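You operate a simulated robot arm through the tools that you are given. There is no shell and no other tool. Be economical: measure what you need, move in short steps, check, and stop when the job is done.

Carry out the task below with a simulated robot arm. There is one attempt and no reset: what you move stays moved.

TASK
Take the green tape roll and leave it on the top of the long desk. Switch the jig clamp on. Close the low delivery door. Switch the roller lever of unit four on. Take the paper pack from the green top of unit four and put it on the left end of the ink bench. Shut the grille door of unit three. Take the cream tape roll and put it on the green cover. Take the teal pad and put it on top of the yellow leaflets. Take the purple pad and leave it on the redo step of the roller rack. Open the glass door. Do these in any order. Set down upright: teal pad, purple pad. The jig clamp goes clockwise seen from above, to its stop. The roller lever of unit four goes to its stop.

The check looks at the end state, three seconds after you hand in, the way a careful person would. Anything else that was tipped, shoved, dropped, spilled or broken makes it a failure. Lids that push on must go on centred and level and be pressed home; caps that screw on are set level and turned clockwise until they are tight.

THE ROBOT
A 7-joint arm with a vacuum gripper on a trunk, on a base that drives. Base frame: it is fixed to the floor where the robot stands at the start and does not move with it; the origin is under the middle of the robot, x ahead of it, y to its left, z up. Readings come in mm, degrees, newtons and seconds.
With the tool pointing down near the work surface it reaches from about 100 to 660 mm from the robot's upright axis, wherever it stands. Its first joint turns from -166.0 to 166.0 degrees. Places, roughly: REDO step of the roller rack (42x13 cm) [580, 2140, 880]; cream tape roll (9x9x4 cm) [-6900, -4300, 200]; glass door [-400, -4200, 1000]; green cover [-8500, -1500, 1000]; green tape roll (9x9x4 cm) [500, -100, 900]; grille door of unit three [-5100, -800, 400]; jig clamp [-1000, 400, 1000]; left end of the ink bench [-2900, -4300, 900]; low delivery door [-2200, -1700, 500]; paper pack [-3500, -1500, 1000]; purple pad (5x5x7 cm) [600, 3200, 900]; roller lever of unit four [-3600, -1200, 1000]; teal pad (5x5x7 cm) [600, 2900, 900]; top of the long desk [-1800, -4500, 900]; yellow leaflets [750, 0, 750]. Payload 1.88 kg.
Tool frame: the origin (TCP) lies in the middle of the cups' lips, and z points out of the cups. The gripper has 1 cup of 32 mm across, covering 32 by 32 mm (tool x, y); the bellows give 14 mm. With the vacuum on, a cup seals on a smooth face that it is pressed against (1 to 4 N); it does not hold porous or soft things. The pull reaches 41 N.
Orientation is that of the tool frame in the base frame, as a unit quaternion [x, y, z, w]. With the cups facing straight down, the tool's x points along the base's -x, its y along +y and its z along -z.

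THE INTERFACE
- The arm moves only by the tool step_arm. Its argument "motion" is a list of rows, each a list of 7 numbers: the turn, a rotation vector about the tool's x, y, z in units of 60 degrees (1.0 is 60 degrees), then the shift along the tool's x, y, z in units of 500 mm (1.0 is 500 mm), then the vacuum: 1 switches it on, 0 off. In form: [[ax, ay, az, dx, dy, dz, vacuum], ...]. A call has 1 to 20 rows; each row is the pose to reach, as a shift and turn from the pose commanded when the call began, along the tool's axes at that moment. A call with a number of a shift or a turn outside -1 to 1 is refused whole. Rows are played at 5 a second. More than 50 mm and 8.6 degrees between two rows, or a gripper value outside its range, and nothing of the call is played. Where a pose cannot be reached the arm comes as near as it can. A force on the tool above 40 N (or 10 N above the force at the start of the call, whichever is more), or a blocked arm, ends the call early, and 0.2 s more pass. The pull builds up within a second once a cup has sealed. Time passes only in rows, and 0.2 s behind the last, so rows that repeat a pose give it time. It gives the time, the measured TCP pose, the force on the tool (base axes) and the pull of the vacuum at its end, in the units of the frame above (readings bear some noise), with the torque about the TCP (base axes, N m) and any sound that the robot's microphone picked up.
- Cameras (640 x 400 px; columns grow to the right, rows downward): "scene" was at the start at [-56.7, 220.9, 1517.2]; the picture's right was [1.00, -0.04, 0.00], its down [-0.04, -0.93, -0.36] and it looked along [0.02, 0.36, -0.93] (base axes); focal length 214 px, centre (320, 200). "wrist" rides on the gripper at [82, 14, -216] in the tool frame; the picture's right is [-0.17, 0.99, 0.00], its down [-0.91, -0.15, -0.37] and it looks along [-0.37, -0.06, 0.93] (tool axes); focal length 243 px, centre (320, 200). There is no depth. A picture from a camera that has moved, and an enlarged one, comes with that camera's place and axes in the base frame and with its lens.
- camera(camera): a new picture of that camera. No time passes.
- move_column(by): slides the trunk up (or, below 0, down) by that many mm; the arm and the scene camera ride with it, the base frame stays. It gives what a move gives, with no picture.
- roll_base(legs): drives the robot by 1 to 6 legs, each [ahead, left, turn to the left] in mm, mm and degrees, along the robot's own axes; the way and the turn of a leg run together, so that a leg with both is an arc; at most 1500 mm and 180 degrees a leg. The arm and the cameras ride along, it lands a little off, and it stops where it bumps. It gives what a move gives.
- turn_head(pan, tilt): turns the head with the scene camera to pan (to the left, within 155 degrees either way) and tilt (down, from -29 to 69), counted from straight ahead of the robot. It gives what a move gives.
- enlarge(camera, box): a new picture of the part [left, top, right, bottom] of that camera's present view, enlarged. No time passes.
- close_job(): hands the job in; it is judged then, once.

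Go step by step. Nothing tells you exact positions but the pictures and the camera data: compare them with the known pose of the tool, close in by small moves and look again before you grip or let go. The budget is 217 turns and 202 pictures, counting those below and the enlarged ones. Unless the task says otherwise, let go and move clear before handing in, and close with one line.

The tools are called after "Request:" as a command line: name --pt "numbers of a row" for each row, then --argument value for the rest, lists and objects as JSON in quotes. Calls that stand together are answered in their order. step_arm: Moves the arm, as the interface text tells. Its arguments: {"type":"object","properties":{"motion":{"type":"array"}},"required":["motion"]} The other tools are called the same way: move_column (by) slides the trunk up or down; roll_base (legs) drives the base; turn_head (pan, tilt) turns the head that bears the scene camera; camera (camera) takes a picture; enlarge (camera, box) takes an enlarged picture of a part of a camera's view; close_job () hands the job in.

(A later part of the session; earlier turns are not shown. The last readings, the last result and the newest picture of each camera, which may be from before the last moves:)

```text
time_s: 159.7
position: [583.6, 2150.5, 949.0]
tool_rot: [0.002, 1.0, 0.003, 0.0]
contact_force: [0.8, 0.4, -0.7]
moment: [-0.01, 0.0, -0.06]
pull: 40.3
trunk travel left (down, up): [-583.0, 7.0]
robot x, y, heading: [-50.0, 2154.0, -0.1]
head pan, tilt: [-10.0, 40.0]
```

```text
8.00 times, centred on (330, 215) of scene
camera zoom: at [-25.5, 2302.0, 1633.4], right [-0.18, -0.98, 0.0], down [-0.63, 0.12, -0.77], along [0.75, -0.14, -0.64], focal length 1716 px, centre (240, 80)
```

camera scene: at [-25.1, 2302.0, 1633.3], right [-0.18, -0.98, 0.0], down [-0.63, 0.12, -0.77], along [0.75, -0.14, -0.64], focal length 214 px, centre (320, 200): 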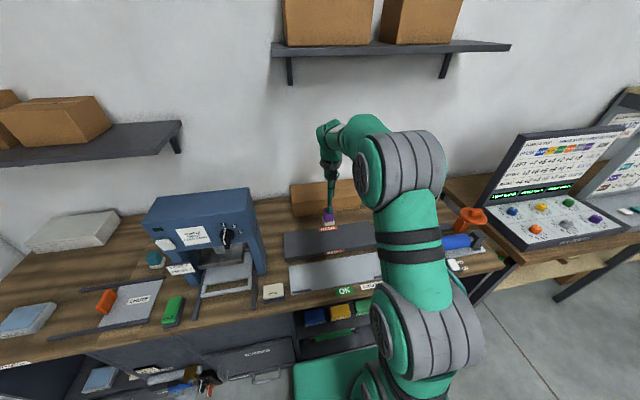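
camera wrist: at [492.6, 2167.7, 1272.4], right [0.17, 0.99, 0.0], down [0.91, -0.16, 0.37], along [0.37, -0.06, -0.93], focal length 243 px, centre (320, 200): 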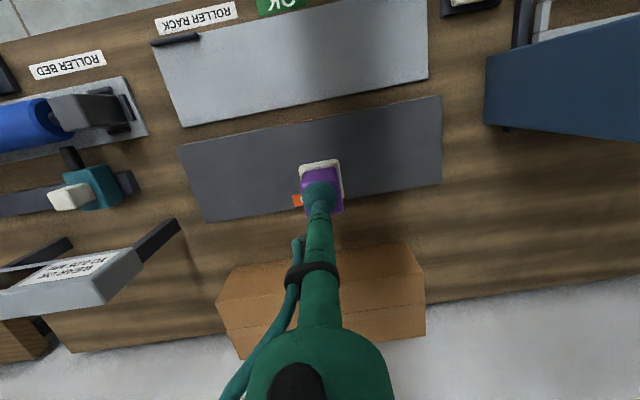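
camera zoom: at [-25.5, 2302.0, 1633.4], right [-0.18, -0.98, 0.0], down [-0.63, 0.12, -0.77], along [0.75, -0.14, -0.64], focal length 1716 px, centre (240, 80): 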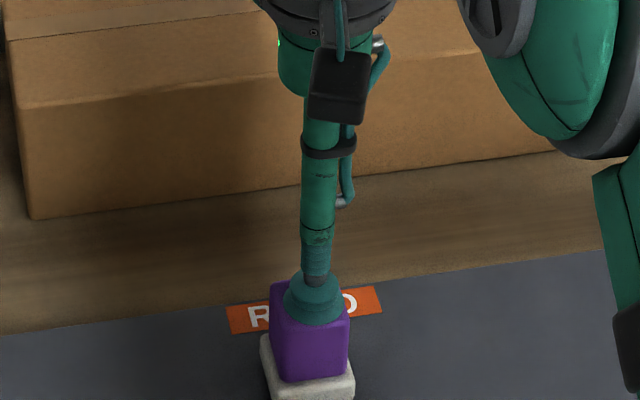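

Still no contact; lower further in small steps.

Request:
step_arm --pt "0 0 0 0 0 0.006 1" --pt "0 0 0 0 0 0.012 1" --pt "0 0 0 0 0 0.018 1"

```text
time_s: 160.5
position: [583.1, 2149.4, 943.4]
tool_rot: [0.003, 1.0, 0.001, 0.001]
contact_force: [-2.7, 0.8, 17.6]
moment: [-0.05, 0.23, -0.01]
pull: 40.6
trunk travel left (down, up): [-583.0, 7.0]
robot x, y, heading: [-52.7, 2153.6, -0.2]
head pan, tilt: [-10.0, 40.0]
```

Contact at 17 N: the pad stands on the step. Release and lift straight up.

Request:
step_arm --pt "0 0 0 0 0 -0.008 0" --pt "0 0 0 0 0 -0.008 0" --pt "0 0 0 0 0 -0.008 0" --pt "0 0 0 0 0 -0.02 0" --pt "0 0 0 0 0 -0.06 0" --pt "0 0 0 0 0 -0.14 0" --pt "0 0 0 0.06 0 -0.22 0" --pt "0 0 0 0.15 0 -0.22 0" --pt "0 0 0 0.24 0 -0.22 0"

Request:
camera --camera "wrist"

```text
time_s: 162.5
position: [465.1, 2151.7, 1049.9]
tool_rot: [0.002, 1.0, 0.001, -0.001]
contact_force: [0.4, 0.2, 1.0]
moment: [-0.03, -0.01, -0.01]
pull: 0.0
trunk travel left (down, up): [-583.0, 7.0]
robot x, y, heading: [-55.9, 2151.5, -0.3]
head pan, tilt: [-10.0, 40.0]
```

```text
143 pictures are left
camera wrist: at [382.5, 2164.5, 1265.1], right [0.17, 0.99, 0.0], down [0.91, -0.16, 0.37], along [0.37, -0.06, -0.93], focal length 243 px, centre (320, 200)
```

wrist: 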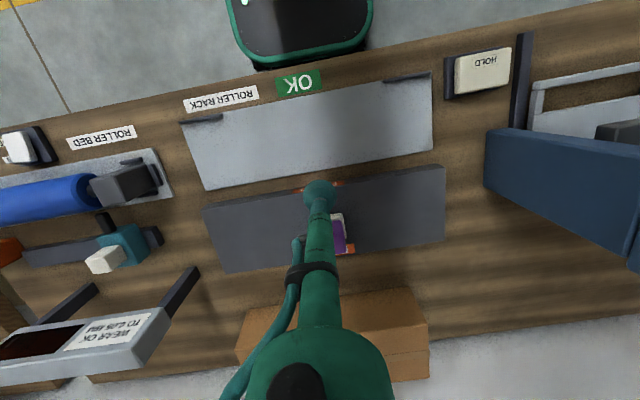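

Purple pad stands on REDO. Next the teal pad at ≈(583,2863): back off, drive left, approach.

Request:
roll_base --legs '[[-200, 0, 0], [0, 715, 0], [195, 0, 0]]'

Request:
camera --camera "wrist"

```text
time_s: 168.8
position: [459.9, 2858.5, 1049.2]
tool_rot: [0.008, 1.0, 0.001, -0.002]
contact_force: [-0.5, 1.3, -0.4]
moment: [0.01, 0.0, 0.02]
pull: 0.1
trunk travel left (down, up): [-583.0, 7.0]
robot x, y, heading: [-54.6, 2865.8, -0.9]
head pan, tilt: [-10.0, 40.0]
```

```text
142 pictures are left
camera wrist: at [379.2, 2872.7, 1264.8], right [0.18, 0.98, 0.0], down [0.91, -0.17, 0.37], along [0.37, -0.07, -0.93], focal length 243 px, centre (320, 200)
```

wrist: 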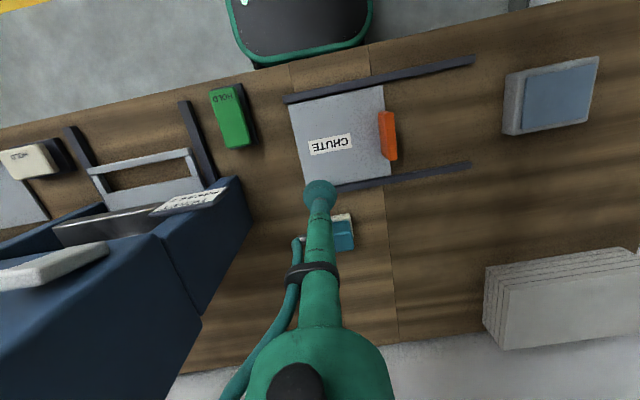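

Request:
step_arm --pt "0 0 0 -0.08 0.008 0 0" --pt "0 0 0 -0.16 0.015 0 0" --pt "0 0 0 -0.246 0.022 0.02 0" --pt "0 0 0 -0.246 0.022 0.11 0" --pt "0 0 0 -0.246 0.022 0.2 0" --pt "0 0 0 -0.246 0.022 0.24 0"

Request:
enlarge --camera "wrist" --box '[240, 130, 400, 230]'

Request:
turn_head --pan 0 --tilt 45

Request:
enlarge --camera "scene" --box '[320, 180, 480, 280]'

```text
time_s: 170.2
position: [582.8, 2868.9, 928.8]
tool_rot: [0.008, 1.0, 0.002, -0.002]
contact_force: [-0.3, -0.1, 1.0]
moment: [0.0, -0.01, 0.02]
pull: 0.1
trunk travel left (down, up): [-583.0, 7.0]
robot x, y, heading: [-55.8, 2865.6, -1.2]
head pan, tilt: [-10.0, 40.0]
```

```text
4.00 times, centred on (320, 180) of wrist
camera zoom: at [501.7, 2882.9, 1144.8], right [0.18, 0.98, 0.0], down [0.91, -0.17, 0.37], along [0.37, -0.07, -0.93], focal length 970 px, centre (320, 280)
```

zoom: 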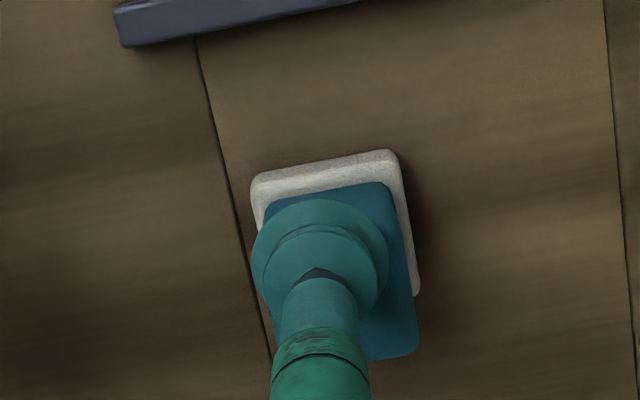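

```text
time_s: 170.9
position: [583.8, 2869.0, 929.8]
tool_rot: [0.009, 1.0, 0.001, -0.001]
contact_force: [0.1, -0.2, 0.5]
moment: [0.05, 0.02, -0.01]
pull: 0.0
trunk travel left (down, up): [-583.0, 7.0]
robot x, y, heading: [-54.9, 2865.6, -0.9]
head pan, tilt: [0.0, 45.0]
```

```text
4.00 times, centred on (400, 230) of scene
camera zoom: at [-30.1, 3030.0, 1626.1], right [-0.02, -1.0, 0.0], down [-0.71, 0.01, -0.71], along [0.71, -0.01, -0.71], focal length 858 px, centre (0, 80)
```

zoom: 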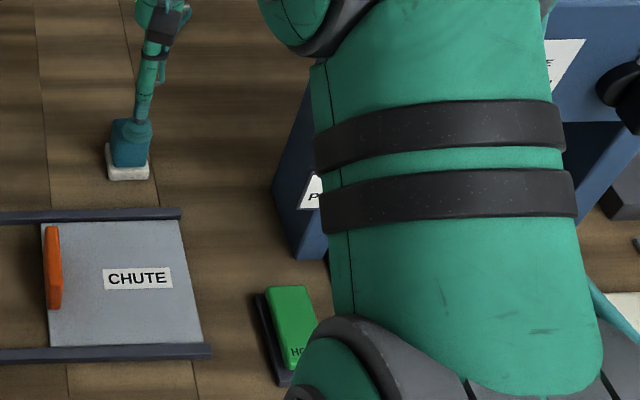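

Pad centre is about 10 mm further in x and 4 mm in y than the cup. Correct and lower with vacuum.

Request:
step_arm --pt "0 0 0 -0.01 0.004 0.008 1" --pt "0 0 0 -0.02 0.008 0.02 1" --pt "0 0 0 -0.02 0.008 0.03 1" --pt "0 0 0 -0.02 0.008 0.038 1" --pt "0 0 0 -0.02 0.008 0.044 1" --pt "0 0 0 -0.02 0.008 0.044 1" --pt "0 0 0 -0.02 0.008 0.044 1"

```text
time_s: 172.5
position: [592.1, 2871.4, 906.6]
tool_rot: [0.007, 1.0, 0.001, -0.001]
contact_force: [-0.7, 0.5, 3.7]
moment: [0.0, 0.0, -0.03]
pull: 0.0
trunk travel left (down, up): [-583.0, 7.0]
robot x, y, heading: [-53.6, 2864.1, -1.1]
head pan, tilt: [0.0, 45.0]
```

Request:
step_arm --pt "0 0 0 0 0 0.004 1" --pt "0 0 0 0 0 0.006 1" --pt "0 0 0 0 0 0.006 1" --pt "0 0 0 0 0 0.006 1" --pt "0 0 0 0 0 0.006 1"

Request:
enlarge --camera "wrist" --box '[280, 155, 360, 205]'

```text
time_s: 173.7
position: [592.4, 2871.8, 904.4]
tool_rot: [0.008, 1.0, 0.001, -0.001]
contact_force: [-1.0, -1.0, 4.6]
moment: [0.03, 0.0, 0.0]
pull: 0.0
trunk travel left (down, up): [-583.0, 7.0]
robot x, y, heading: [-59.0, 2868.2, -1.1]
head pan, tilt: [0.0, 45.0]
```

```text
8.00 times, centred on (320, 180) of wrist
camera zoom: at [511.1, 2886.1, 1120.3], right [0.18, 0.98, 0.0], down [0.91, -0.17, 0.37], along [0.37, -0.07, -0.93], focal length 1941 px, centre (320, 360)
```

zoom: 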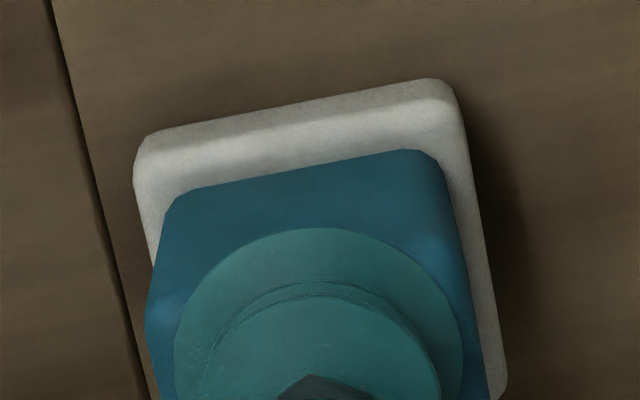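

Touching but unsealed: the cup overhangs the near edge a bit. Lift slightly, shift +8 mm in x and press again.

Request:
step_arm --pt "0 0 0 0 0 -0.02 1" --pt "0 0 0 -0.016 0 -0.02 1" --pt "0 0 0 -0.016 0 -0.006 1" --pt "0 0 0 -0.016 0 0.002 1" --pt "0 0 0 -0.016 0 0.006 1" --pt "0 0 0 -0.016 0 0.006 1" --pt "0 0 0 -0.016 0 0.006 1"

```text
time_s: 175.3
position: [599.9, 2872.0, 902.4]
tool_rot: [0.009, 1.0, 0.001, 0.001]
contact_force: [-7.8, -2.0, 26.6]
moment: [0.07, -0.29, -0.04]
pull: 0.0
trunk travel left (down, up): [-583.0, 7.0]
robot x, y, heading: [-56.4, 2865.2, -1.1]
head pan, tilt: [0.0, 45.0]
```

Request:
enlarge --camera "wrist" --box '[260, 140, 380, 215]'

Request:
enlarge --camera "scene" --box '[330, 190, 390, 228]'

```text
5.33 times, centred on (320, 178) of wrist
camera zoom: at [517.6, 2886.3, 1117.9], right [0.18, 0.98, 0.0], down [0.91, -0.17, 0.38], along [0.37, -0.07, -0.93], focal length 1294 px, centre (320, 320)
```

zoom: 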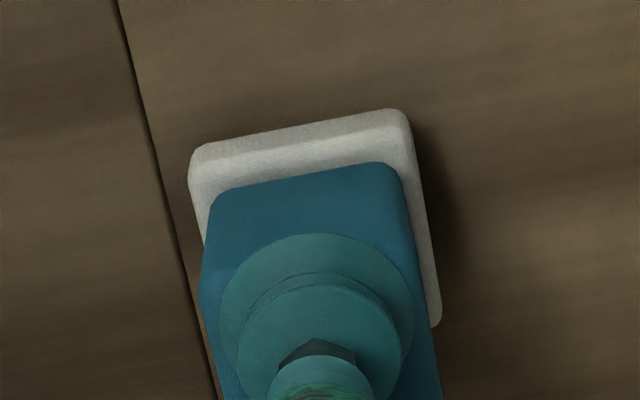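

```text
10.53 times, centred on (360, 209) of scene
camera zoom: at [-33.0, 3029.7, 1626.4], right [-0.02, -1.0, 0.0], down [-0.71, 0.01, -0.71], along [0.71, -0.01, -0.71], focal length 2258 px, centre (-101, 105)
```

zoom: 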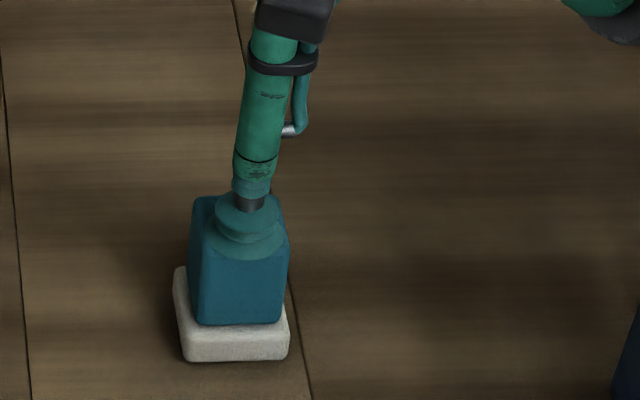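

The scene view shows the cup ~8 mm short in x and ~5 mm right of the face centre. Lift, shift and press again.

Request:
step_arm --pt "0 0 0 0 0 -0.02 1" --pt "0 0 0 -0.016 0.01 -0.02 1" --pt "0 0 0 -0.016 0.01 -0.008 1" --pt "0 0 0 -0.016 0.01 -0.002 1" --pt "0 0 0 -0.016 0.01 0 1" --pt "0 0 0 -0.016 0.01 0 1" --pt "0 0 0 -0.016 0.01 0 1"

```text
time_s: 176.9
position: [609.7, 2875.6, 903.9]
tool_rot: [0.009, 1.0, 0.002, 0.002]
contact_force: [-7.9, -8.6, 36.7]
moment: [0.28, -0.2, 0.0]
pull: 0.0
trunk travel left (down, up): [-583.0, 7.0]
robot x, y, heading: [-55.3, 2867.9, -0.9]
head pan, tilt: [0.0, 45.0]
```

Request:
enlarge --camera "wrist" --box '[260, 140, 380, 215]'

Request:
enlarge --camera "scene" --box '[330, 190, 390, 228]'

```text
5.33 times, centred on (320, 178) of wrist
camera zoom: at [526.9, 2890.0, 1119.9], right [0.18, 0.98, 0.0], down [0.91, -0.17, 0.38], along [0.37, -0.07, -0.93], focal length 1294 px, centre (320, 320)
```

zoom: 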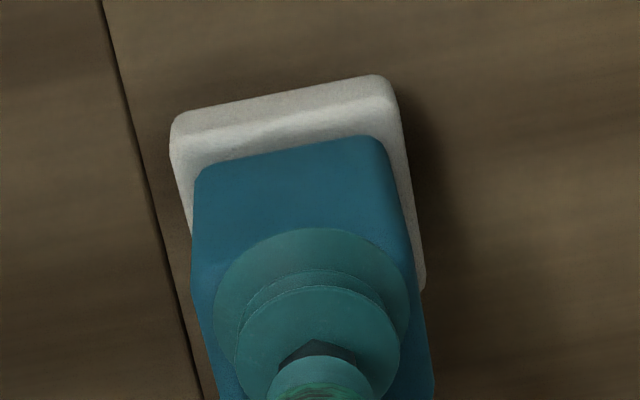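

```text
10.53 times, centred on (360, 209) of scene
camera zoom: at [-33.7, 3029.0, 1626.5], right [-0.02, -1.0, 0.0], down [-0.71, 0.01, -0.71], along [0.71, -0.01, -0.71], focal length 2258 px, centre (-101, 105)
```

zoom: 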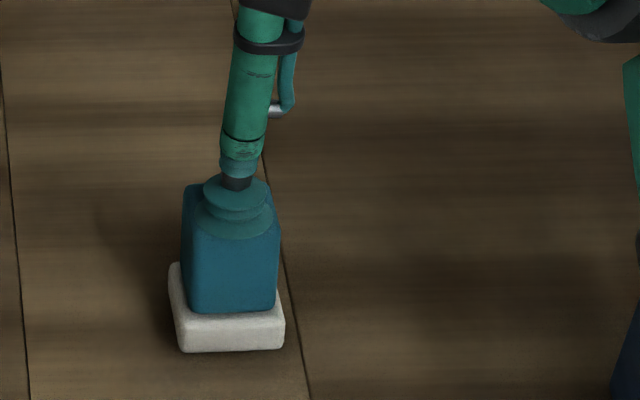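

I dragged the pad slightly with the bellows still pressing. I'll lift clear fully, then re-aim.

Request:
step_arm --pt "0 0 0 0 0 -0.04 0" --pt "0 0 0 0 0 -0.08 0"

Request:
enlarge --camera "wrist" --box '[260, 140, 380, 215]'

Request:
enlarge --camera "scene" --box '[330, 190, 390, 228]'

```text
time_s: 177.5
position: [607.9, 2877.0, 937.8]
tool_rot: [0.008, 1.0, 0.001, -0.003]
contact_force: [0.2, -0.4, 0.6]
moment: [0.03, 0.04, 0.02]
pull: 0.2
trunk travel left (down, up): [-583.0, 7.0]
robot x, y, heading: [-54.6, 2867.1, -0.9]
head pan, tilt: [0.0, 45.0]
```

```text
5.33 times, centred on (320, 178) of wrist
camera zoom: at [527.8, 2890.5, 1154.1], right [0.18, 0.98, 0.0], down [0.91, -0.17, 0.37], along [0.36, -0.07, -0.93], focal length 1294 px, centre (320, 320)
```

zoom: 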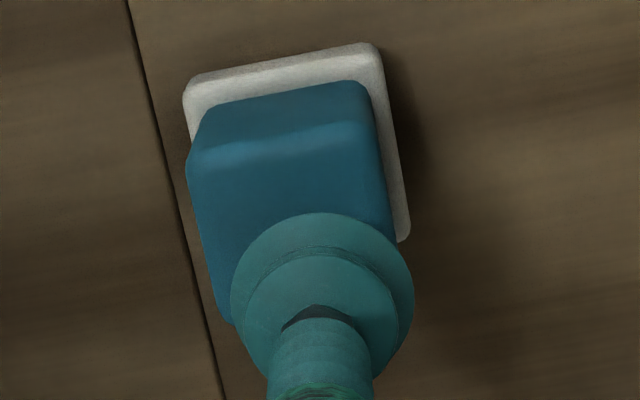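

```text
10.53 times, centred on (360, 209) of scene
camera zoom: at [-29.9, 3030.2, 1625.8], right [-0.02, -1.0, 0.0], down [-0.71, 0.01, -0.71], along [0.71, -0.01, -0.71], focal length 2258 px, centre (-101, 105)
```

zoom: 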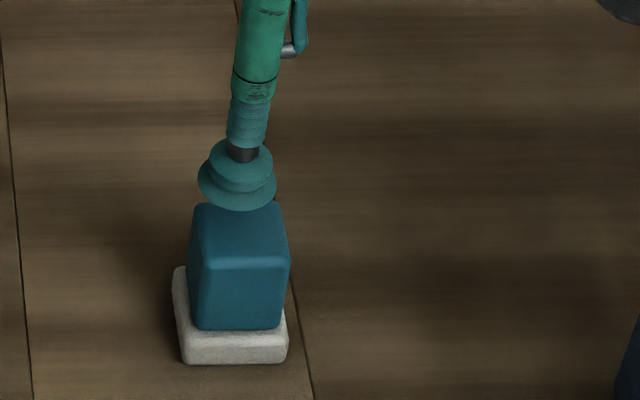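

The cup is near the face centre, which leaves little margin; shift (-2,-3.5) mm and press gently.

Request:
step_arm --pt "0 0 0 0.004 -0.007 0.02 1" --pt "0 0 0 0.004 -0.007 0.04 1" --pt "0 0 0 0.004 -0.007 0.05 1" --pt "0 0 0 0.004 -0.007 0.058 1" --pt "0 0 0 0.004 -0.007 0.062 1" --pt "0 0 0 0.004 -0.007 0.062 1" --pt "0 0 0 0.004 -0.007 0.062 1"

```text
time_s: 179.1
position: [607.5, 2873.6, 909.6]
tool_rot: [0.009, 1.0, 0.001, -0.001]
contact_force: [0.4, -0.7, 2.1]
moment: [0.02, -0.04, -0.04]
pull: 0.1
trunk travel left (down, up): [-583.0, 7.0]
robot x, y, heading: [-54.4, 2863.8, -1.2]
head pan, tilt: [0.0, 45.0]
```

Request:
step_arm --pt "0 0 0 0 0 0.006 1" --pt "0 0 0 0 0 0.008 1" --pt "0 0 0 0 0 0.008 1" --pt "0 0 0 0 0 0.008 1"

Request:
enlarge --camera "wrist" --box '[260, 140, 380, 215]'

Request:
enlarge --camera "scene" --box '[330, 190, 390, 228]'

```text
time_s: 180.1
position: [607.5, 2872.6, 903.4]
tool_rot: [0.008, 1.0, 0.002, -0.001]
contact_force: [2.1, 1.0, 5.1]
moment: [-0.01, 0.05, 0.0]
pull: 0.1
trunk travel left (down, up): [-583.0, 7.0]
robot x, y, heading: [-55.5, 2864.5, -1.1]
head pan, tilt: [0.0, 45.0]
```

```text
5.33 times, centred on (320, 178) of wrist
camera zoom: at [525.9, 2886.8, 1120.3], right [0.18, 0.98, 0.0], down [0.91, -0.17, 0.37], along [0.37, -0.07, -0.93], focal length 1294 px, centre (320, 320)
```

zoom: 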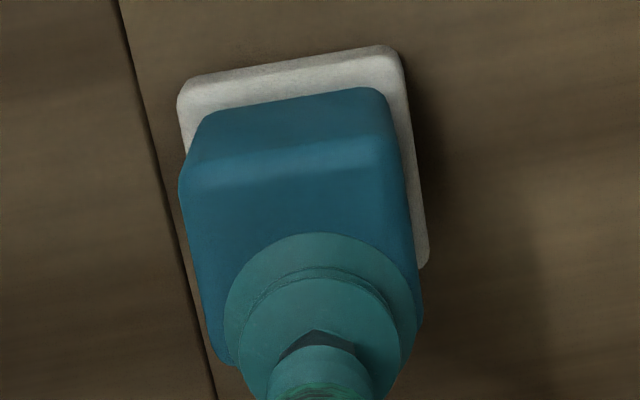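

```text
10.53 times, centred on (360, 209) of scene
camera zoom: at [-30.2, 3030.1, 1626.1], right [-0.02, -1.0, 0.0], down [-0.71, 0.01, -0.71], along [0.71, -0.01, -0.71], focal length 2258 px, centre (-101, 105)
```

zoom: 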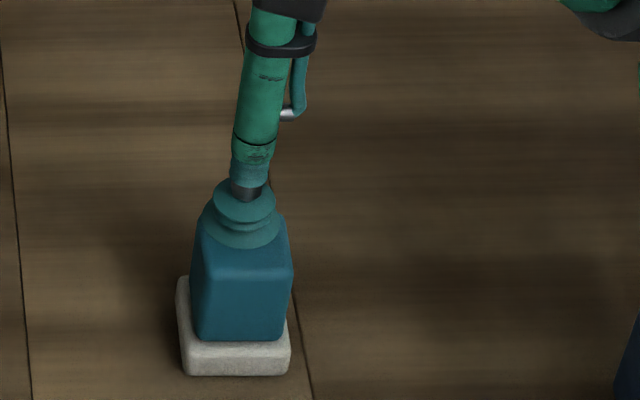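

The wrist view now shows the cup ~10 mm too far in +x and ~3 mm too far left. Lift clear, correct, press.

Request:
step_arm --pt "0 0 0 0 0 -0.04 1" --pt "0 0 0 0.01 -0.003 -0.06 1" --pt "0 0 0 0.02 -0.006 -0.06 1" --pt "0 0 0 0.02 -0.006 -0.06 1"

Request:
enlarge --camera "wrist" --box '[260, 140, 380, 215]'

Request:
enlarge --camera "scene" --box '[330, 190, 390, 228]'

```text
time_s: 181.1
position: [596.7, 2870.9, 933.8]
tool_rot: [0.008, 1.0, 0.001, -0.002]
contact_force: [0.3, -0.2, 0.3]
moment: [-0.04, 0.02, -0.02]
pull: 0.0
trunk travel left (down, up): [-583.0, 7.0]
robot x, y, heading: [-57.8, 2868.8, -0.8]
head pan, tilt: [0.0, 45.0]
```

```text
5.33 times, centred on (320, 178) of wrist
camera zoom: at [515.5, 2885.1, 1151.1], right [0.18, 0.98, 0.0], down [0.91, -0.17, 0.37], along [0.37, -0.07, -0.93], focal length 1294 px, centre (320, 320)
```

zoom: 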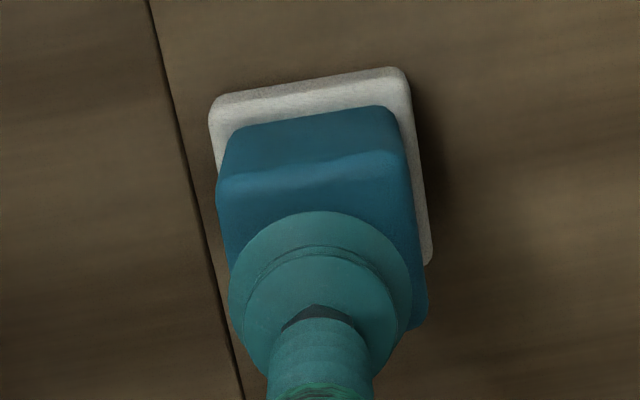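

```text
10.53 times, centred on (360, 209) of scene
camera zoom: at [-30.1, 3030.0, 1626.1], right [-0.02, -1.0, 0.0], down [-0.71, 0.01, -0.71], along [0.71, -0.01, -0.71], focal length 2258 px, centre (-101, 105)
```

zoom: 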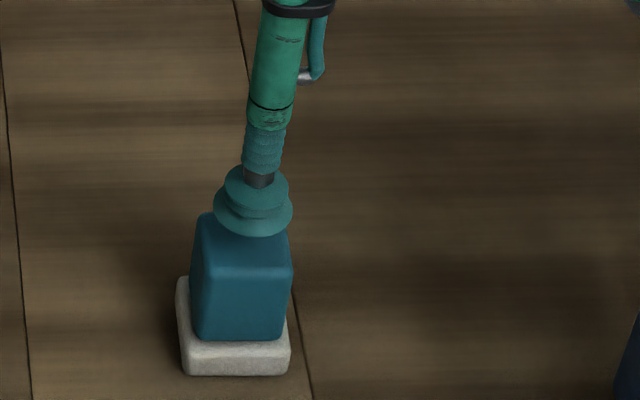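

By the wrist view the cup will land at the face centre now. Press straight down.

Request:
step_arm --pt "0 0 0 0 0 0.03 1" --pt "0 0 0 0 0 0.048 1" --pt "0 0 0 0 0 0.056 1" --pt "0 0 0 0 0 0.06 1" --pt "0 0 0 0 0 0.06 1" --pt "0 0 0 0 0 0.06 1"

```text
time_s: 182.5
position: [598.1, 2870.3, 906.0]
tool_rot: [0.008, 1.0, 0.0, 0.001]
contact_force: [0.3, 3.0, 27.9]
moment: [-0.01, -0.22, 0.01]
pull: 40.6
trunk travel left (down, up): [-583.0, 7.0]
robot x, y, heading: [-54.1, 2862.8, -0.7]
head pan, tilt: [0.0, 45.0]
```

Sealed. Lift, retract, and drive back toward the first desk for the yellow leaflets.

Request:
step_arm --pt "0 0 0 0 0 -0.02 1" --pt "0 0 0 0 0 -0.06 1" --pt "0 0 0 0 0 -0.14 1" --pt "0 0 0 0 0 -0.22 1" --pt "0 0 0 0.06 0 -0.3 1" --pt "0 0 0 0.14 0 -0.3 1" --pt "0 0 0 0.22 0 -0.3 1" --pt "0 0 0 0.31 0 -0.3 1" --pt "0 0 0 0.4 0 -0.3 1"

Request:
roll_base --legs '[[-300, 0, 1], [0, -1450, 0], [0, -1450, 0]]'

Request:
turn_head --pan -5 --tilt 40

Request:
camera --camera "scene"

Request:
camera --camera "wrist"

```text
time_s: 184.5
position: [398.1, 2872.7, 1055.4]
tool_rot: [0.009, 1.0, 0.0, 0.0]
contact_force: [0.2, -0.8, -1.1]
moment: [0.03, 0.02, -0.02]
pull: 40.6
trunk travel left (down, up): [-583.0, 7.0]
robot x, y, heading: [-56.1, 2864.7, -1.0]
head pan, tilt: [0.0, 45.0]
```

```text
time_s: 200.5
position: [203.2, -59.3, 1053.9]
tool_rot: [-0.037, 0.999, 0.001, 0.0]
contact_force: [1.0, 0.5, -0.3]
moment: [-0.01, -0.02, 0.03]
pull: 40.4
trunk travel left (down, up): [-583.0, 7.0]
robot x, y, heading: [-250.6, -104.9, 4.2]
head pan, tilt: [0.0, 45.0]
```

```text
time_s: 201.2
position: [203.1, -59.0, 1055.0]
tool_rot: [-0.037, 0.999, 0.001, -0.001]
contact_force: [-0.2, -0.4, -0.2]
moment: [-0.03, 0.0, 0.0]
pull: 40.5
trunk travel left (down, up): [-583.0, 7.0]
robot x, y, heading: [-249.2, -106.1, 4.4]
head pan, tilt: [-5.0, 40.0]
```

```text
128 pictures are left
camera scene: at [-233.6, 51.8, 1633.3], right [-0.01, -1.0, 0.0], down [-0.64, 0.01, -0.77], along [0.77, -0.01, -0.64], focal length 214 px, centre (320, 200)
```

scene: 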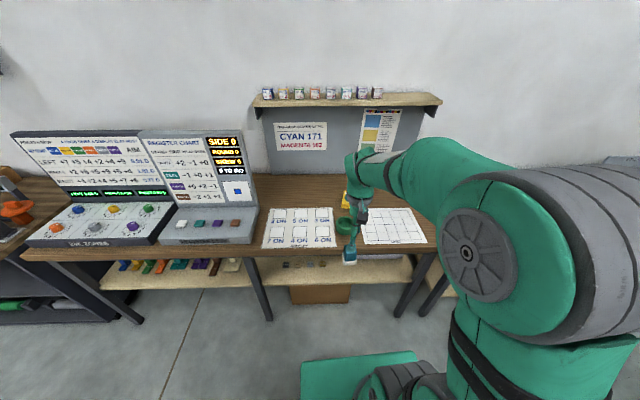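

```text
127 pictures are left
camera wrist: at [120.2, -52.6, 1271.6], right [0.09, 1.0, 0.0], down [0.92, -0.09, 0.37], along [0.37, -0.03, -0.93], focal length 243 px, centre (320, 200)
```

wrist: 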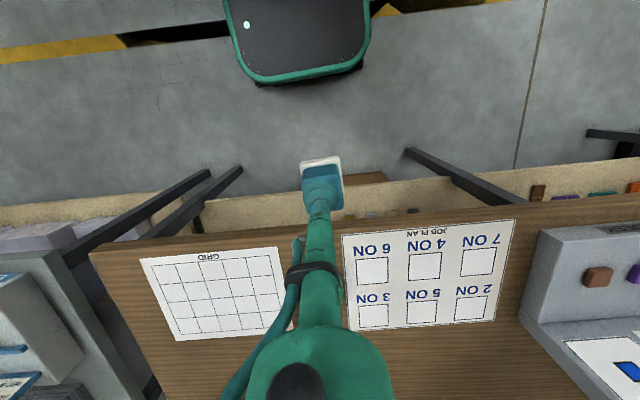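

The desk top works out at z≈870, so the leaflets are nearer: ≈(660,-105). Straighten and drive ahead ~240 mm, then look.

Request:
roll_base --legs '[[230, 0, -4.3]]'

Request:
camera --camera "wrist"

Request:
camera --camera "scene"

```text
time_s: 202.9
position: [430.5, -82.5, 1054.0]
tool_rot: [0.0, 1.0, 0.001, -0.001]
contact_force: [-0.8, -1.0, -0.3]
moment: [0.01, 0.0, 0.0]
pull: 40.6
trunk travel left (down, up): [-583.0, 7.0]
robot x, y, heading: [-24.2, -95.6, 0.3]
head pan, tilt: [-5.0, 40.0]
```

```text
126 pictures are left
camera wrist: at [348.2, -70.9, 1271.4], right [0.16, 0.99, 0.0], down [0.92, -0.15, 0.37], along [0.37, -0.06, -0.93], focal length 243 px, centre (320, 200)
```

wrist: 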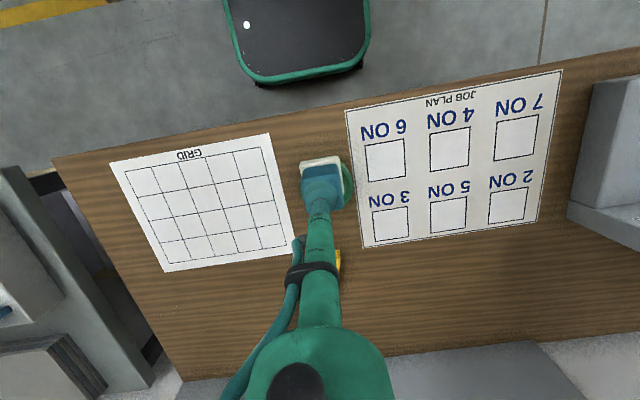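

```text
125 pictures are left
camera scene: at [2.8, 58.9, 1633.3], right [-0.09, -1.0, 0.0], down [-0.64, 0.05, -0.77], along [0.76, -0.07, -0.64], focal length 214 px, centre (320, 200)
```

scene: 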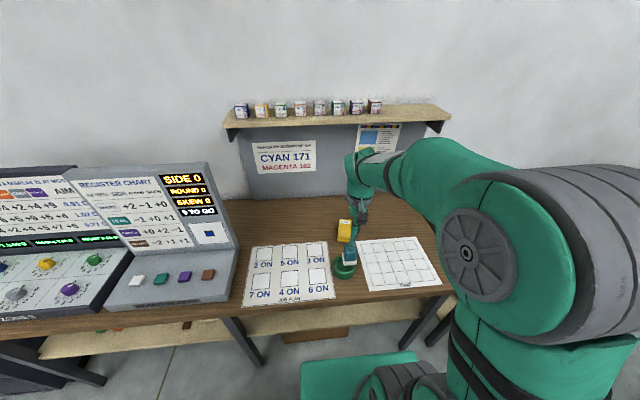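

Leaflet pack lies at about (655,-110). Extend the pad over it and look.

Request:
step_arm --pt "0 0 0 -0.09 -0.01 0 1" --pt "0 0 0 -0.18 -0.02 0 1" --pt "0 0 0 -0.27 -0.03 0 1" --pt "0 0 0 -0.36 -0.045 0 1" --pt "0 0 0 -0.42 -0.05 0 1"

Request:
camera --camera "wrist"

Request:
enlarge --camera "scene" --box '[280, 180, 440, 280]'

```text
time_s: 204.1
position: [642.5, -107.8, 1057.8]
tool_rot: [-0.001, 1.0, 0.0, -0.001]
contact_force: [-0.4, -1.1, -0.3]
moment: [0.01, 0.02, 0.01]
pull: 40.2
trunk travel left (down, up): [-583.0, 7.0]
robot x, y, heading: [-26.3, -101.1, -0.1]
head pan, tilt: [-5.0, 40.0]
```

```text
124 pictures are left
camera wrist: at [559.9, -96.2, 1274.1], right [0.16, 0.99, 0.0], down [0.92, -0.15, 0.37], along [0.37, -0.06, -0.93], focal length 243 px, centre (320, 200)
```

wrist: 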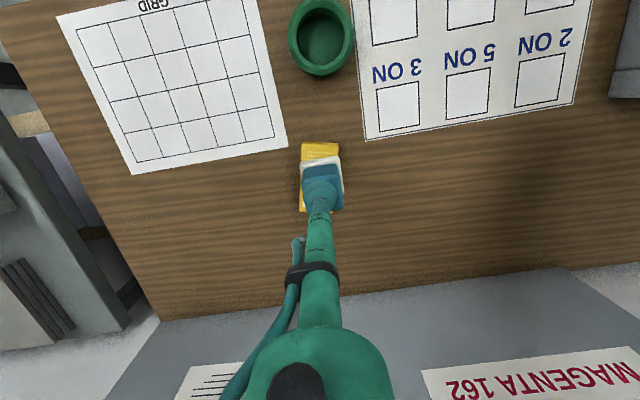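

```text
4.00 times, centred on (360, 230) of scene
camera zoom: at [2.9, 58.8, 1633.4], right [-0.09, -1.0, 0.0], down [-0.64, 0.06, -0.77], along [0.76, -0.07, -0.64], focal length 858 px, centre (160, 80)
```

zoom: 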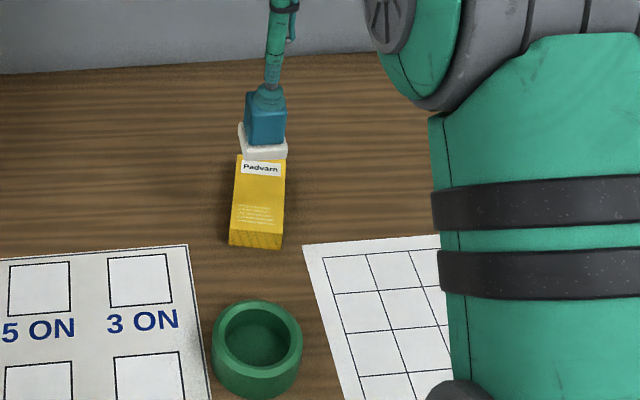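

The pack spans roughly x 620–727, y -145…-86. I move the base 25 mm ahead and 6 mm right, then lower.

Request:
roll_base --legs '[[25, -6, 0]]'

Request:
step_arm --pt "0 0 0 0 0 0.05 1" --pt "0 0 0 0 0 0.1 1" --pt "0 0 0 0 0 0.13 1"

Request:
camera --camera "wrist"

Request:
enlarge --camera "scene" --box '[300, 180, 400, 242]'

```text
time_s: 204.9
position: [666.3, -113.1, 1058.0]
tool_rot: [-0.002, 1.0, 0.0, -0.001]
contact_force: [0.0, 0.0, -0.3]
moment: [0.01, 0.03, -0.01]
pull: 41.0
trunk travel left (down, up): [-583.0, 7.0]
robot x, y, heading: [-0.3, -104.1, 0.3]
head pan, tilt: [-5.0, 40.0]
```

```text
time_s: 205.7
position: [666.2, -115.2, 988.4]
tool_rot: [-0.002, 1.0, 0.002, -0.002]
contact_force: [0.0, -0.6, 0.0]
moment: [-0.01, -0.01, 0.04]
pull: 40.9
trunk travel left (down, up): [-583.0, 7.0]
robot x, y, heading: [3.9, -104.1, -0.0]
head pan, tilt: [-5.0, 40.0]
```

```text
122 pictures are left
camera wrist: at [584.6, -101.7, 1206.3], right [0.16, 0.99, 0.0], down [0.92, -0.15, 0.37], along [0.37, -0.06, -0.93], focal length 243 px, centre (320, 200)
```

wrist: 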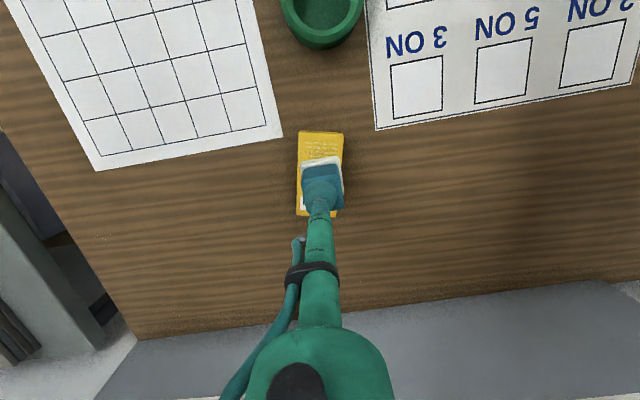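

```text
6.40 times, centred on (350, 211) of scene
camera zoom: at [27.5, 52.9, 1633.4], right [-0.09, -1.0, 0.0], down [-0.64, 0.05, -0.77], along [0.76, -0.07, -0.64], focal length 1373 px, centre (128, 130)
```

zoom: 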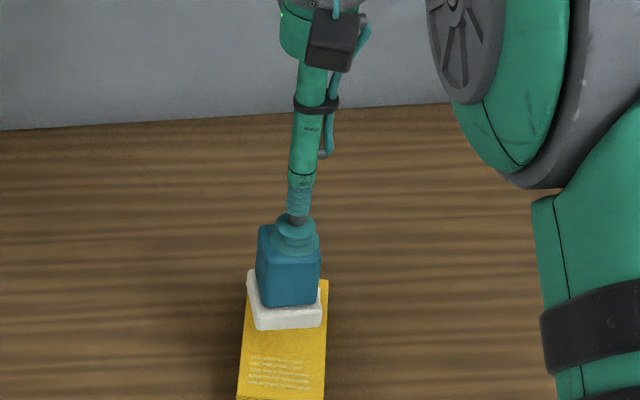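

The pad is centred over the pack. Lower in small steps to contact.

Request:
step_arm --pt "0 0 0 0 0 0.008 1" --pt "0 0 0 0 0 0.016 1" --pt "0 0 0 0 0 0.024 1"

Request:
step_arm --pt "0 0 0 0 0 0.006 1" --pt "0 0 0 0 0 0.012 1" --pt "0 0 0 0 0 0.018 1"

Request:
enlarge --camera "scene" --box '[310, 200, 374, 240]'

```text
time_s: 206.5
position: [666.0, -114.5, 980.7]
tool_rot: [-0.001, 1.0, 0.0, -0.002]
contact_force: [-0.2, 1.0, -1.0]
moment: [-0.03, -0.03, 0.0]
pull: 40.2
trunk travel left (down, up): [-583.0, 7.0]
robot x, y, heading: [3.5, -103.0, 0.2]
head pan, tilt: [-5.0, 40.0]
```

```text
time_s: 207.3
position: [665.3, -113.5, 972.7]
tool_rot: [-0.002, 1.0, 0.001, -0.002]
contact_force: [-0.3, 0.8, -0.6]
moment: [0.01, 0.04, -0.03]
pull: 40.6
trunk travel left (down, up): [-583.0, 7.0]
robot x, y, heading: [0.3, -105.9, -0.0]
head pan, tilt: [-5.0, 40.0]
```

```text
10.00 times, centred on (342, 220) of scene
camera zoom: at [27.4, 52.9, 1633.4], right [-0.09, -1.0, 0.0], down [-0.64, 0.05, -0.77], along [0.76, -0.07, -0.64], focal length 2145 px, centre (100, 0)
```

zoom: 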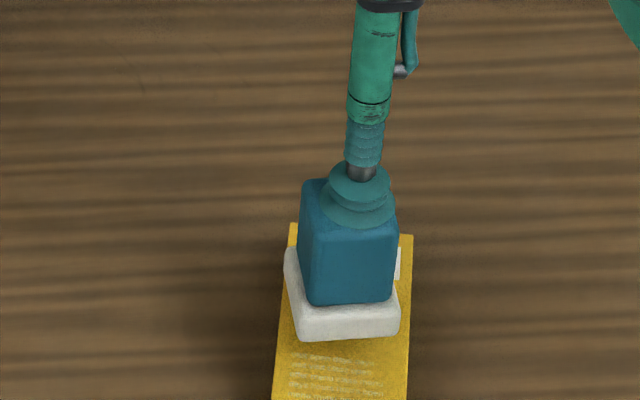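

Request:
step_arm --pt "0 0 0 0 -0.006 0.01 1" --pt "0 0 0 0 -0.006 0.02 1" --pt "0 0 0 0 -0.006 0.03 1"

Request:
step_arm --pt "0 0 0 0 0 0.007 1" --pt "0 0 0 0 0 0.014 1" --pt "0 0 0 0 0 0.02 1"

Request:
enlarge --camera "scene" --box '[310, 200, 374, 240]'

```text
time_s: 208.1
position: [665.4, -117.6, 955.2]
tool_rot: [-0.002, 1.0, 0.002, -0.002]
contact_force: [-0.2, 0.7, -1.0]
moment: [0.01, -0.01, 0.03]
pull: 40.8
trunk travel left (down, up): [-583.0, 7.0]
robot x, y, heading: [-0.5, -100.8, 0.1]
head pan, tilt: [-5.0, 40.0]
```

```text
time_s: 208.9
position: [665.0, -117.4, 944.9]
tool_rot: [-0.002, 1.0, 0.001, -0.002]
contact_force: [0.0, 0.6, -0.3]
moment: [-0.03, -0.02, -0.02]
pull: 41.3
trunk travel left (down, up): [-583.0, 7.0]
robot x, y, heading: [4.1, -100.5, 0.1]
head pan, tilt: [-5.0, 40.0]
```

```text
10.00 times, centred on (342, 220) of scene
camera zoom: at [27.4, 52.9, 1633.4], right [-0.09, -1.0, 0.0], down [-0.64, 0.05, -0.77], along [0.76, -0.07, -0.64], focal length 2145 px, centre (100, 0)
```

zoom: 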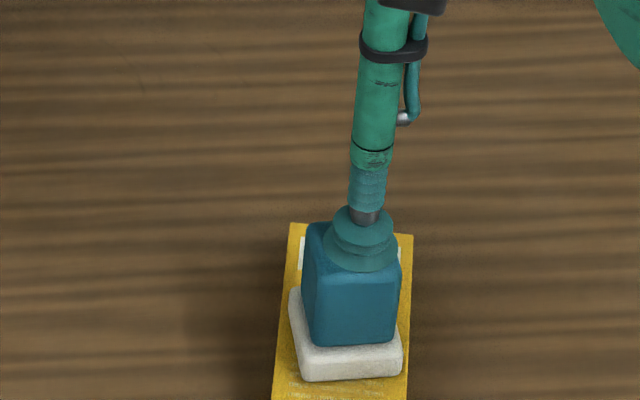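

Request:
step_arm --pt "0 0 0 0 0 0.008 1" --pt "0 0 0 0 0 0.016 1" --pt "0 0 0 0 0 0.022 1"

Request:
step_arm --pt "0 0 0 0 0 0.008 1" --pt "0 0 0 0 0 0.016 1" --pt "0 0 0 0 0 0.022 1"

Request:
enlarge --camera "scene" --box '[310, 215, 374, 255]'

```text
time_s: 209.7
position: [665.9, -117.0, 939.0]
tool_rot: [-0.002, 1.0, 0.001, 0.002]
contact_force: [-1.7, -2.0, 30.7]
moment: [-0.03, 0.0, -0.08]
pull: 41.0
trunk travel left (down, up): [-583.0, 7.0]
robot x, y, heading: [-2.8, -104.0, 0.3]
head pan, tilt: [-5.0, 40.0]
```

```text
time_s: 210.5
position: [668.5, -116.5, 931.2]
tool_rot: [0.0, 1.0, 0.0, 0.004]
contact_force: [-5.4, -0.9, 13.2]
moment: [-0.03, -0.06, -0.05]
pull: 41.0
trunk travel left (down, up): [-583.0, 7.0]
robot x, y, heading: [1.6, -104.0, 0.0]
head pan, tilt: [-5.0, 40.0]
stopped in row 3: the force on the tool passed its limit at 42 N (the readings are from after the stop); the commanded pose is now the measured one
```

```text
10.00 times, centred on (342, 235) of scene
camera zoom: at [25.6, 52.7, 1632.9], right [-0.09, -1.0, 0.0], down [-0.64, 0.05, -0.77], along [0.76, -0.07, -0.64], focal length 2145 px, centre (100, -150)
```

zoom: 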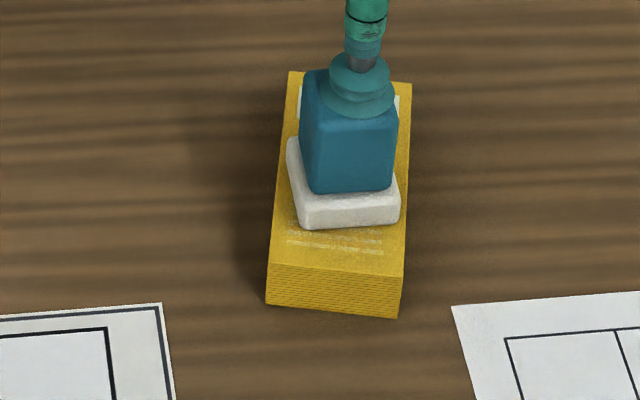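

The pad stands on the pack, upright. Release and lift.

Request:
step_arm --pt "0 0 0 0 0 -0.01 0" --pt "0 0 0 0 0 -0.012 0" --pt "0 0 0 0 0 -0.014 0" --pt "0 0 0 0 0 -0.03 0" --pt "0 0 0 0 0 -0.07 0" --pt "0 0 0 0 0 -0.15 0" --pt "0 0 0 0 0 -0.22 0" --pt "0 0 0 0.07 0 -0.26 0" --pt "0 0 0 0.16 0 -0.26 0" --pt "0 0 0 0.25 0.01 -0.26 0" --pt "0 0 0 0.34 0.04 -0.26 0"

Request:
camera --camera "wrist"

```text
time_s: 212.9
position: [496.6, -96.5, 1058.5]
tool_rot: [-0.002, 1.0, 0.001, 0.002]
contact_force: [-0.2, 0.7, -1.0]
moment: [0.02, -0.02, 0.0]
pull: 0.2
trunk travel left (down, up): [-583.0, 7.0]
robot x, y, heading: [2.4, -105.7, 0.2]
head pan, tilt: [-5.0, 40.0]
```

```text
117 pictures are left
camera wrist: at [412.9, -83.9, 1274.2], right [0.16, 0.99, 0.0], down [0.91, -0.15, 0.38], along [0.37, -0.06, -0.93], focal length 243 px, centre (320, 200)
```

wrist: 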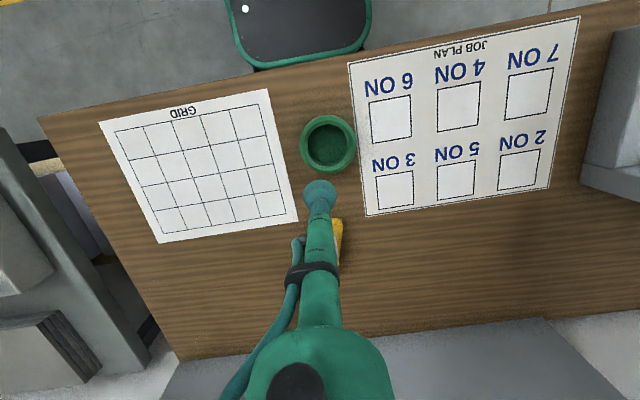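

Teal placed. Now zoom on the green roll to find a sealable surface.

Request:
enlarge --camera "wrist" --box '[280, 95, 376, 155]'

Request:
turn_head --pan -5 --tilt 60

Request:
enlarge --camera "scene" --box '[290, 130, 418, 210]'

```text
6.67 times, centred on (328, 125) of wrist
camera zoom: at [412.9, -83.9, 1274.2], right [0.16, 0.99, 0.0], down [0.91, -0.15, 0.38], along [0.37, -0.06, -0.93], focal length 1618 px, centre (267, 700)
```

zoom: 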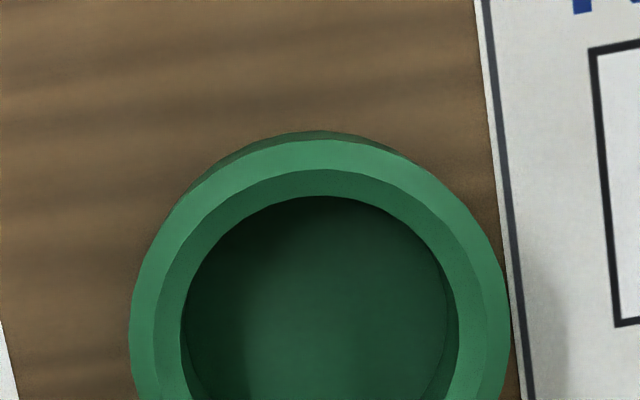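

```text
time_s: 213.8
position: [497.4, -96.0, 1058.4]
tool_rot: [-0.001, 1.0, 0.001, 0.003]
contact_force: [0.5, 0.9, -0.2]
moment: [-0.02, -0.06, 0.0]
pull: 0.0
trunk travel left (down, up): [-583.0, 7.0]
robot x, y, heading: [3.2, -103.3, 0.2]
head pan, tilt: [-5.0, 60.0]
```

```text
5.00 times, centred on (354, 170) of scene
camera zoom: at [9.3, 54.4, 1606.7], right [-0.09, -1.0, 0.0], down [-0.86, 0.07, -0.5], along [0.5, -0.04, -0.87], focal length 1072 px, centre (150, 350)
```

zoom: 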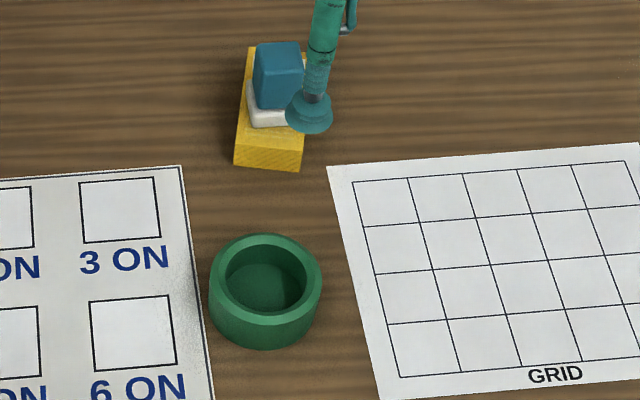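

The roll is a dish with a flat floor inside; the cup can seal there. Roll centre ≈(478,-81). Move over and descend into it.

Request:
step_arm --pt "0 0 0 0.038 0.03 0.08 0" --pt "0 0 0 0.038 0.03 0.16 0" --pt "0 0 0 0.038 0.03 0.25 0" --pt "0 0 0 0.038 0.03 0.33 0"

Request:
enlarge --camera "wrist" --box '[240, 120, 400, 220]'

```text
time_s: 214.8
position: [478.2, -80.9, 890.3]
tool_rot: [-0.001, 1.0, 0.0, 0.002]
contact_force: [-1.0, -0.1, 0.0]
moment: [-0.01, 0.0, 0.02]
pull: 0.0
trunk travel left (down, up): [-583.0, 7.0]
robot x, y, heading: [3.6, -104.1, 0.5]
head pan, tilt: [-5.0, 60.0]
```

```text
4.00 times, centred on (320, 170) of wrist
camera zoom: at [395.9, -68.7, 1106.3], right [0.16, 0.99, 0.0], down [0.91, -0.15, 0.38], along [0.37, -0.06, -0.93], focal length 970 px, centre (320, 320)
```

zoom: 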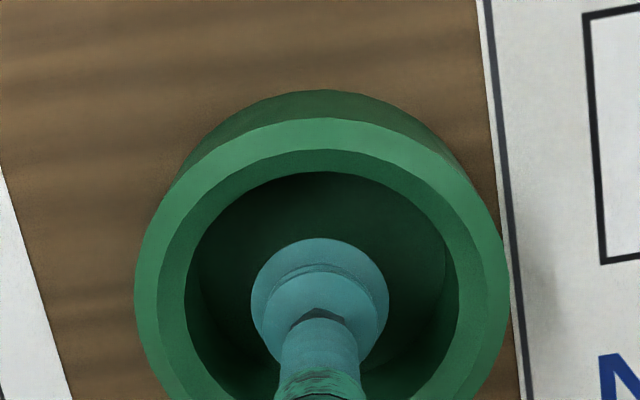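

Good; nudge +5 mm in x and descend with vacuum.

Request:
step_arm --pt "0 0 0 -0.01 0 0.03 1" --pt "0 0 0 -0.01 0 0.06 1" --pt "0 0 0 -0.01 0 0.075 1" --pt "0 0 0 -0.01 0 0.085 1" --pt "0 0 0 -0.01 0 0.085 1" --pt "0 0 0 -0.01 0 0.085 1"

```text
time_s: 216.2
position: [486.5, -81.0, 848.5]
tool_rot: [-0.003, 1.0, 0.001, 0.005]
contact_force: [7.6, -2.7, 27.2]
moment: [0.03, 0.21, -0.11]
pull: 40.5
trunk travel left (down, up): [-583.0, 7.0]
robot x, y, heading: [3.7, -105.8, 0.3]
head pan, tilt: [-5.0, 60.0]
```

Sealed. Lift, retract, back to the corridor centre and turn to face -y; then look down the corridor.

Request:
step_arm --pt "0 0 0 0 0 -0.03 1" --pt "0 0 0 0 0 -0.1 1" --pt "0 0 0 0 0 -0.19 1" --pt "0 0 0 0 0 -0.28 1" --pt "0 0 0 0 0 -0.37 1" --pt "0 0 0 0.07 0 -0.42 1" --pt "0 0 0 0.16 0 -0.42 1"

Request:
roll_base --legs '[[-113, 0, 0], [0, 0, -90]]'

Request:
turn_head --pan 0 --tilt 25

Request:
camera --camera "scene"

```text
time_s: 217.8
position: [406.0, -84.9, 1059.9]
tool_rot: [-0.002, 1.0, 0.001, 0.001]
contact_force: [-0.5, -0.4, -1.1]
moment: [0.0, -0.03, 0.0]
pull: 40.6
trunk travel left (down, up): [-583.0, 7.0]
robot x, y, heading: [4.2, -106.6, 0.3]
head pan, tilt: [-5.0, 60.0]
```

```text
time_s: 222.8
position: [-87.8, -511.7, 1060.2]
tool_rot: [0.708, 0.707, -0.001, 0.002]
contact_force: [-0.7, 0.9, -1.5]
moment: [0.02, -0.05, -0.01]
pull: 39.9
trunk travel left (down, up): [-583.0, 7.0]
robot x, y, heading: [-109.6, -108.7, -90.3]
head pan, tilt: [-5.0, 60.0]
```

```text
time_s: 223.8
position: [-88.9, -509.7, 1059.9]
tool_rot: [0.708, 0.706, -0.001, 0.002]
contact_force: [-0.5, 0.1, -1.4]
moment: [0.0, -0.02, 0.03]
pull: 40.4
trunk travel left (down, up): [-583.0, 7.0]
robot x, y, heading: [-109.1, -106.7, -90.1]
head pan, tilt: [0.0, 25.0]
```

```text
113 pictures are left
camera scene: at [57.5, -136.4, 1656.6], right [-1.0, 0.0, 0.0], down [0.0, 0.42, -0.91], along [0.0, -0.91, -0.42], focal length 214 px, centre (320, 200)
```

scene: 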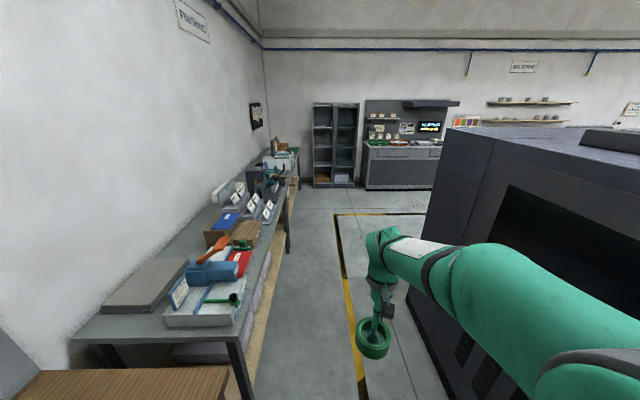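

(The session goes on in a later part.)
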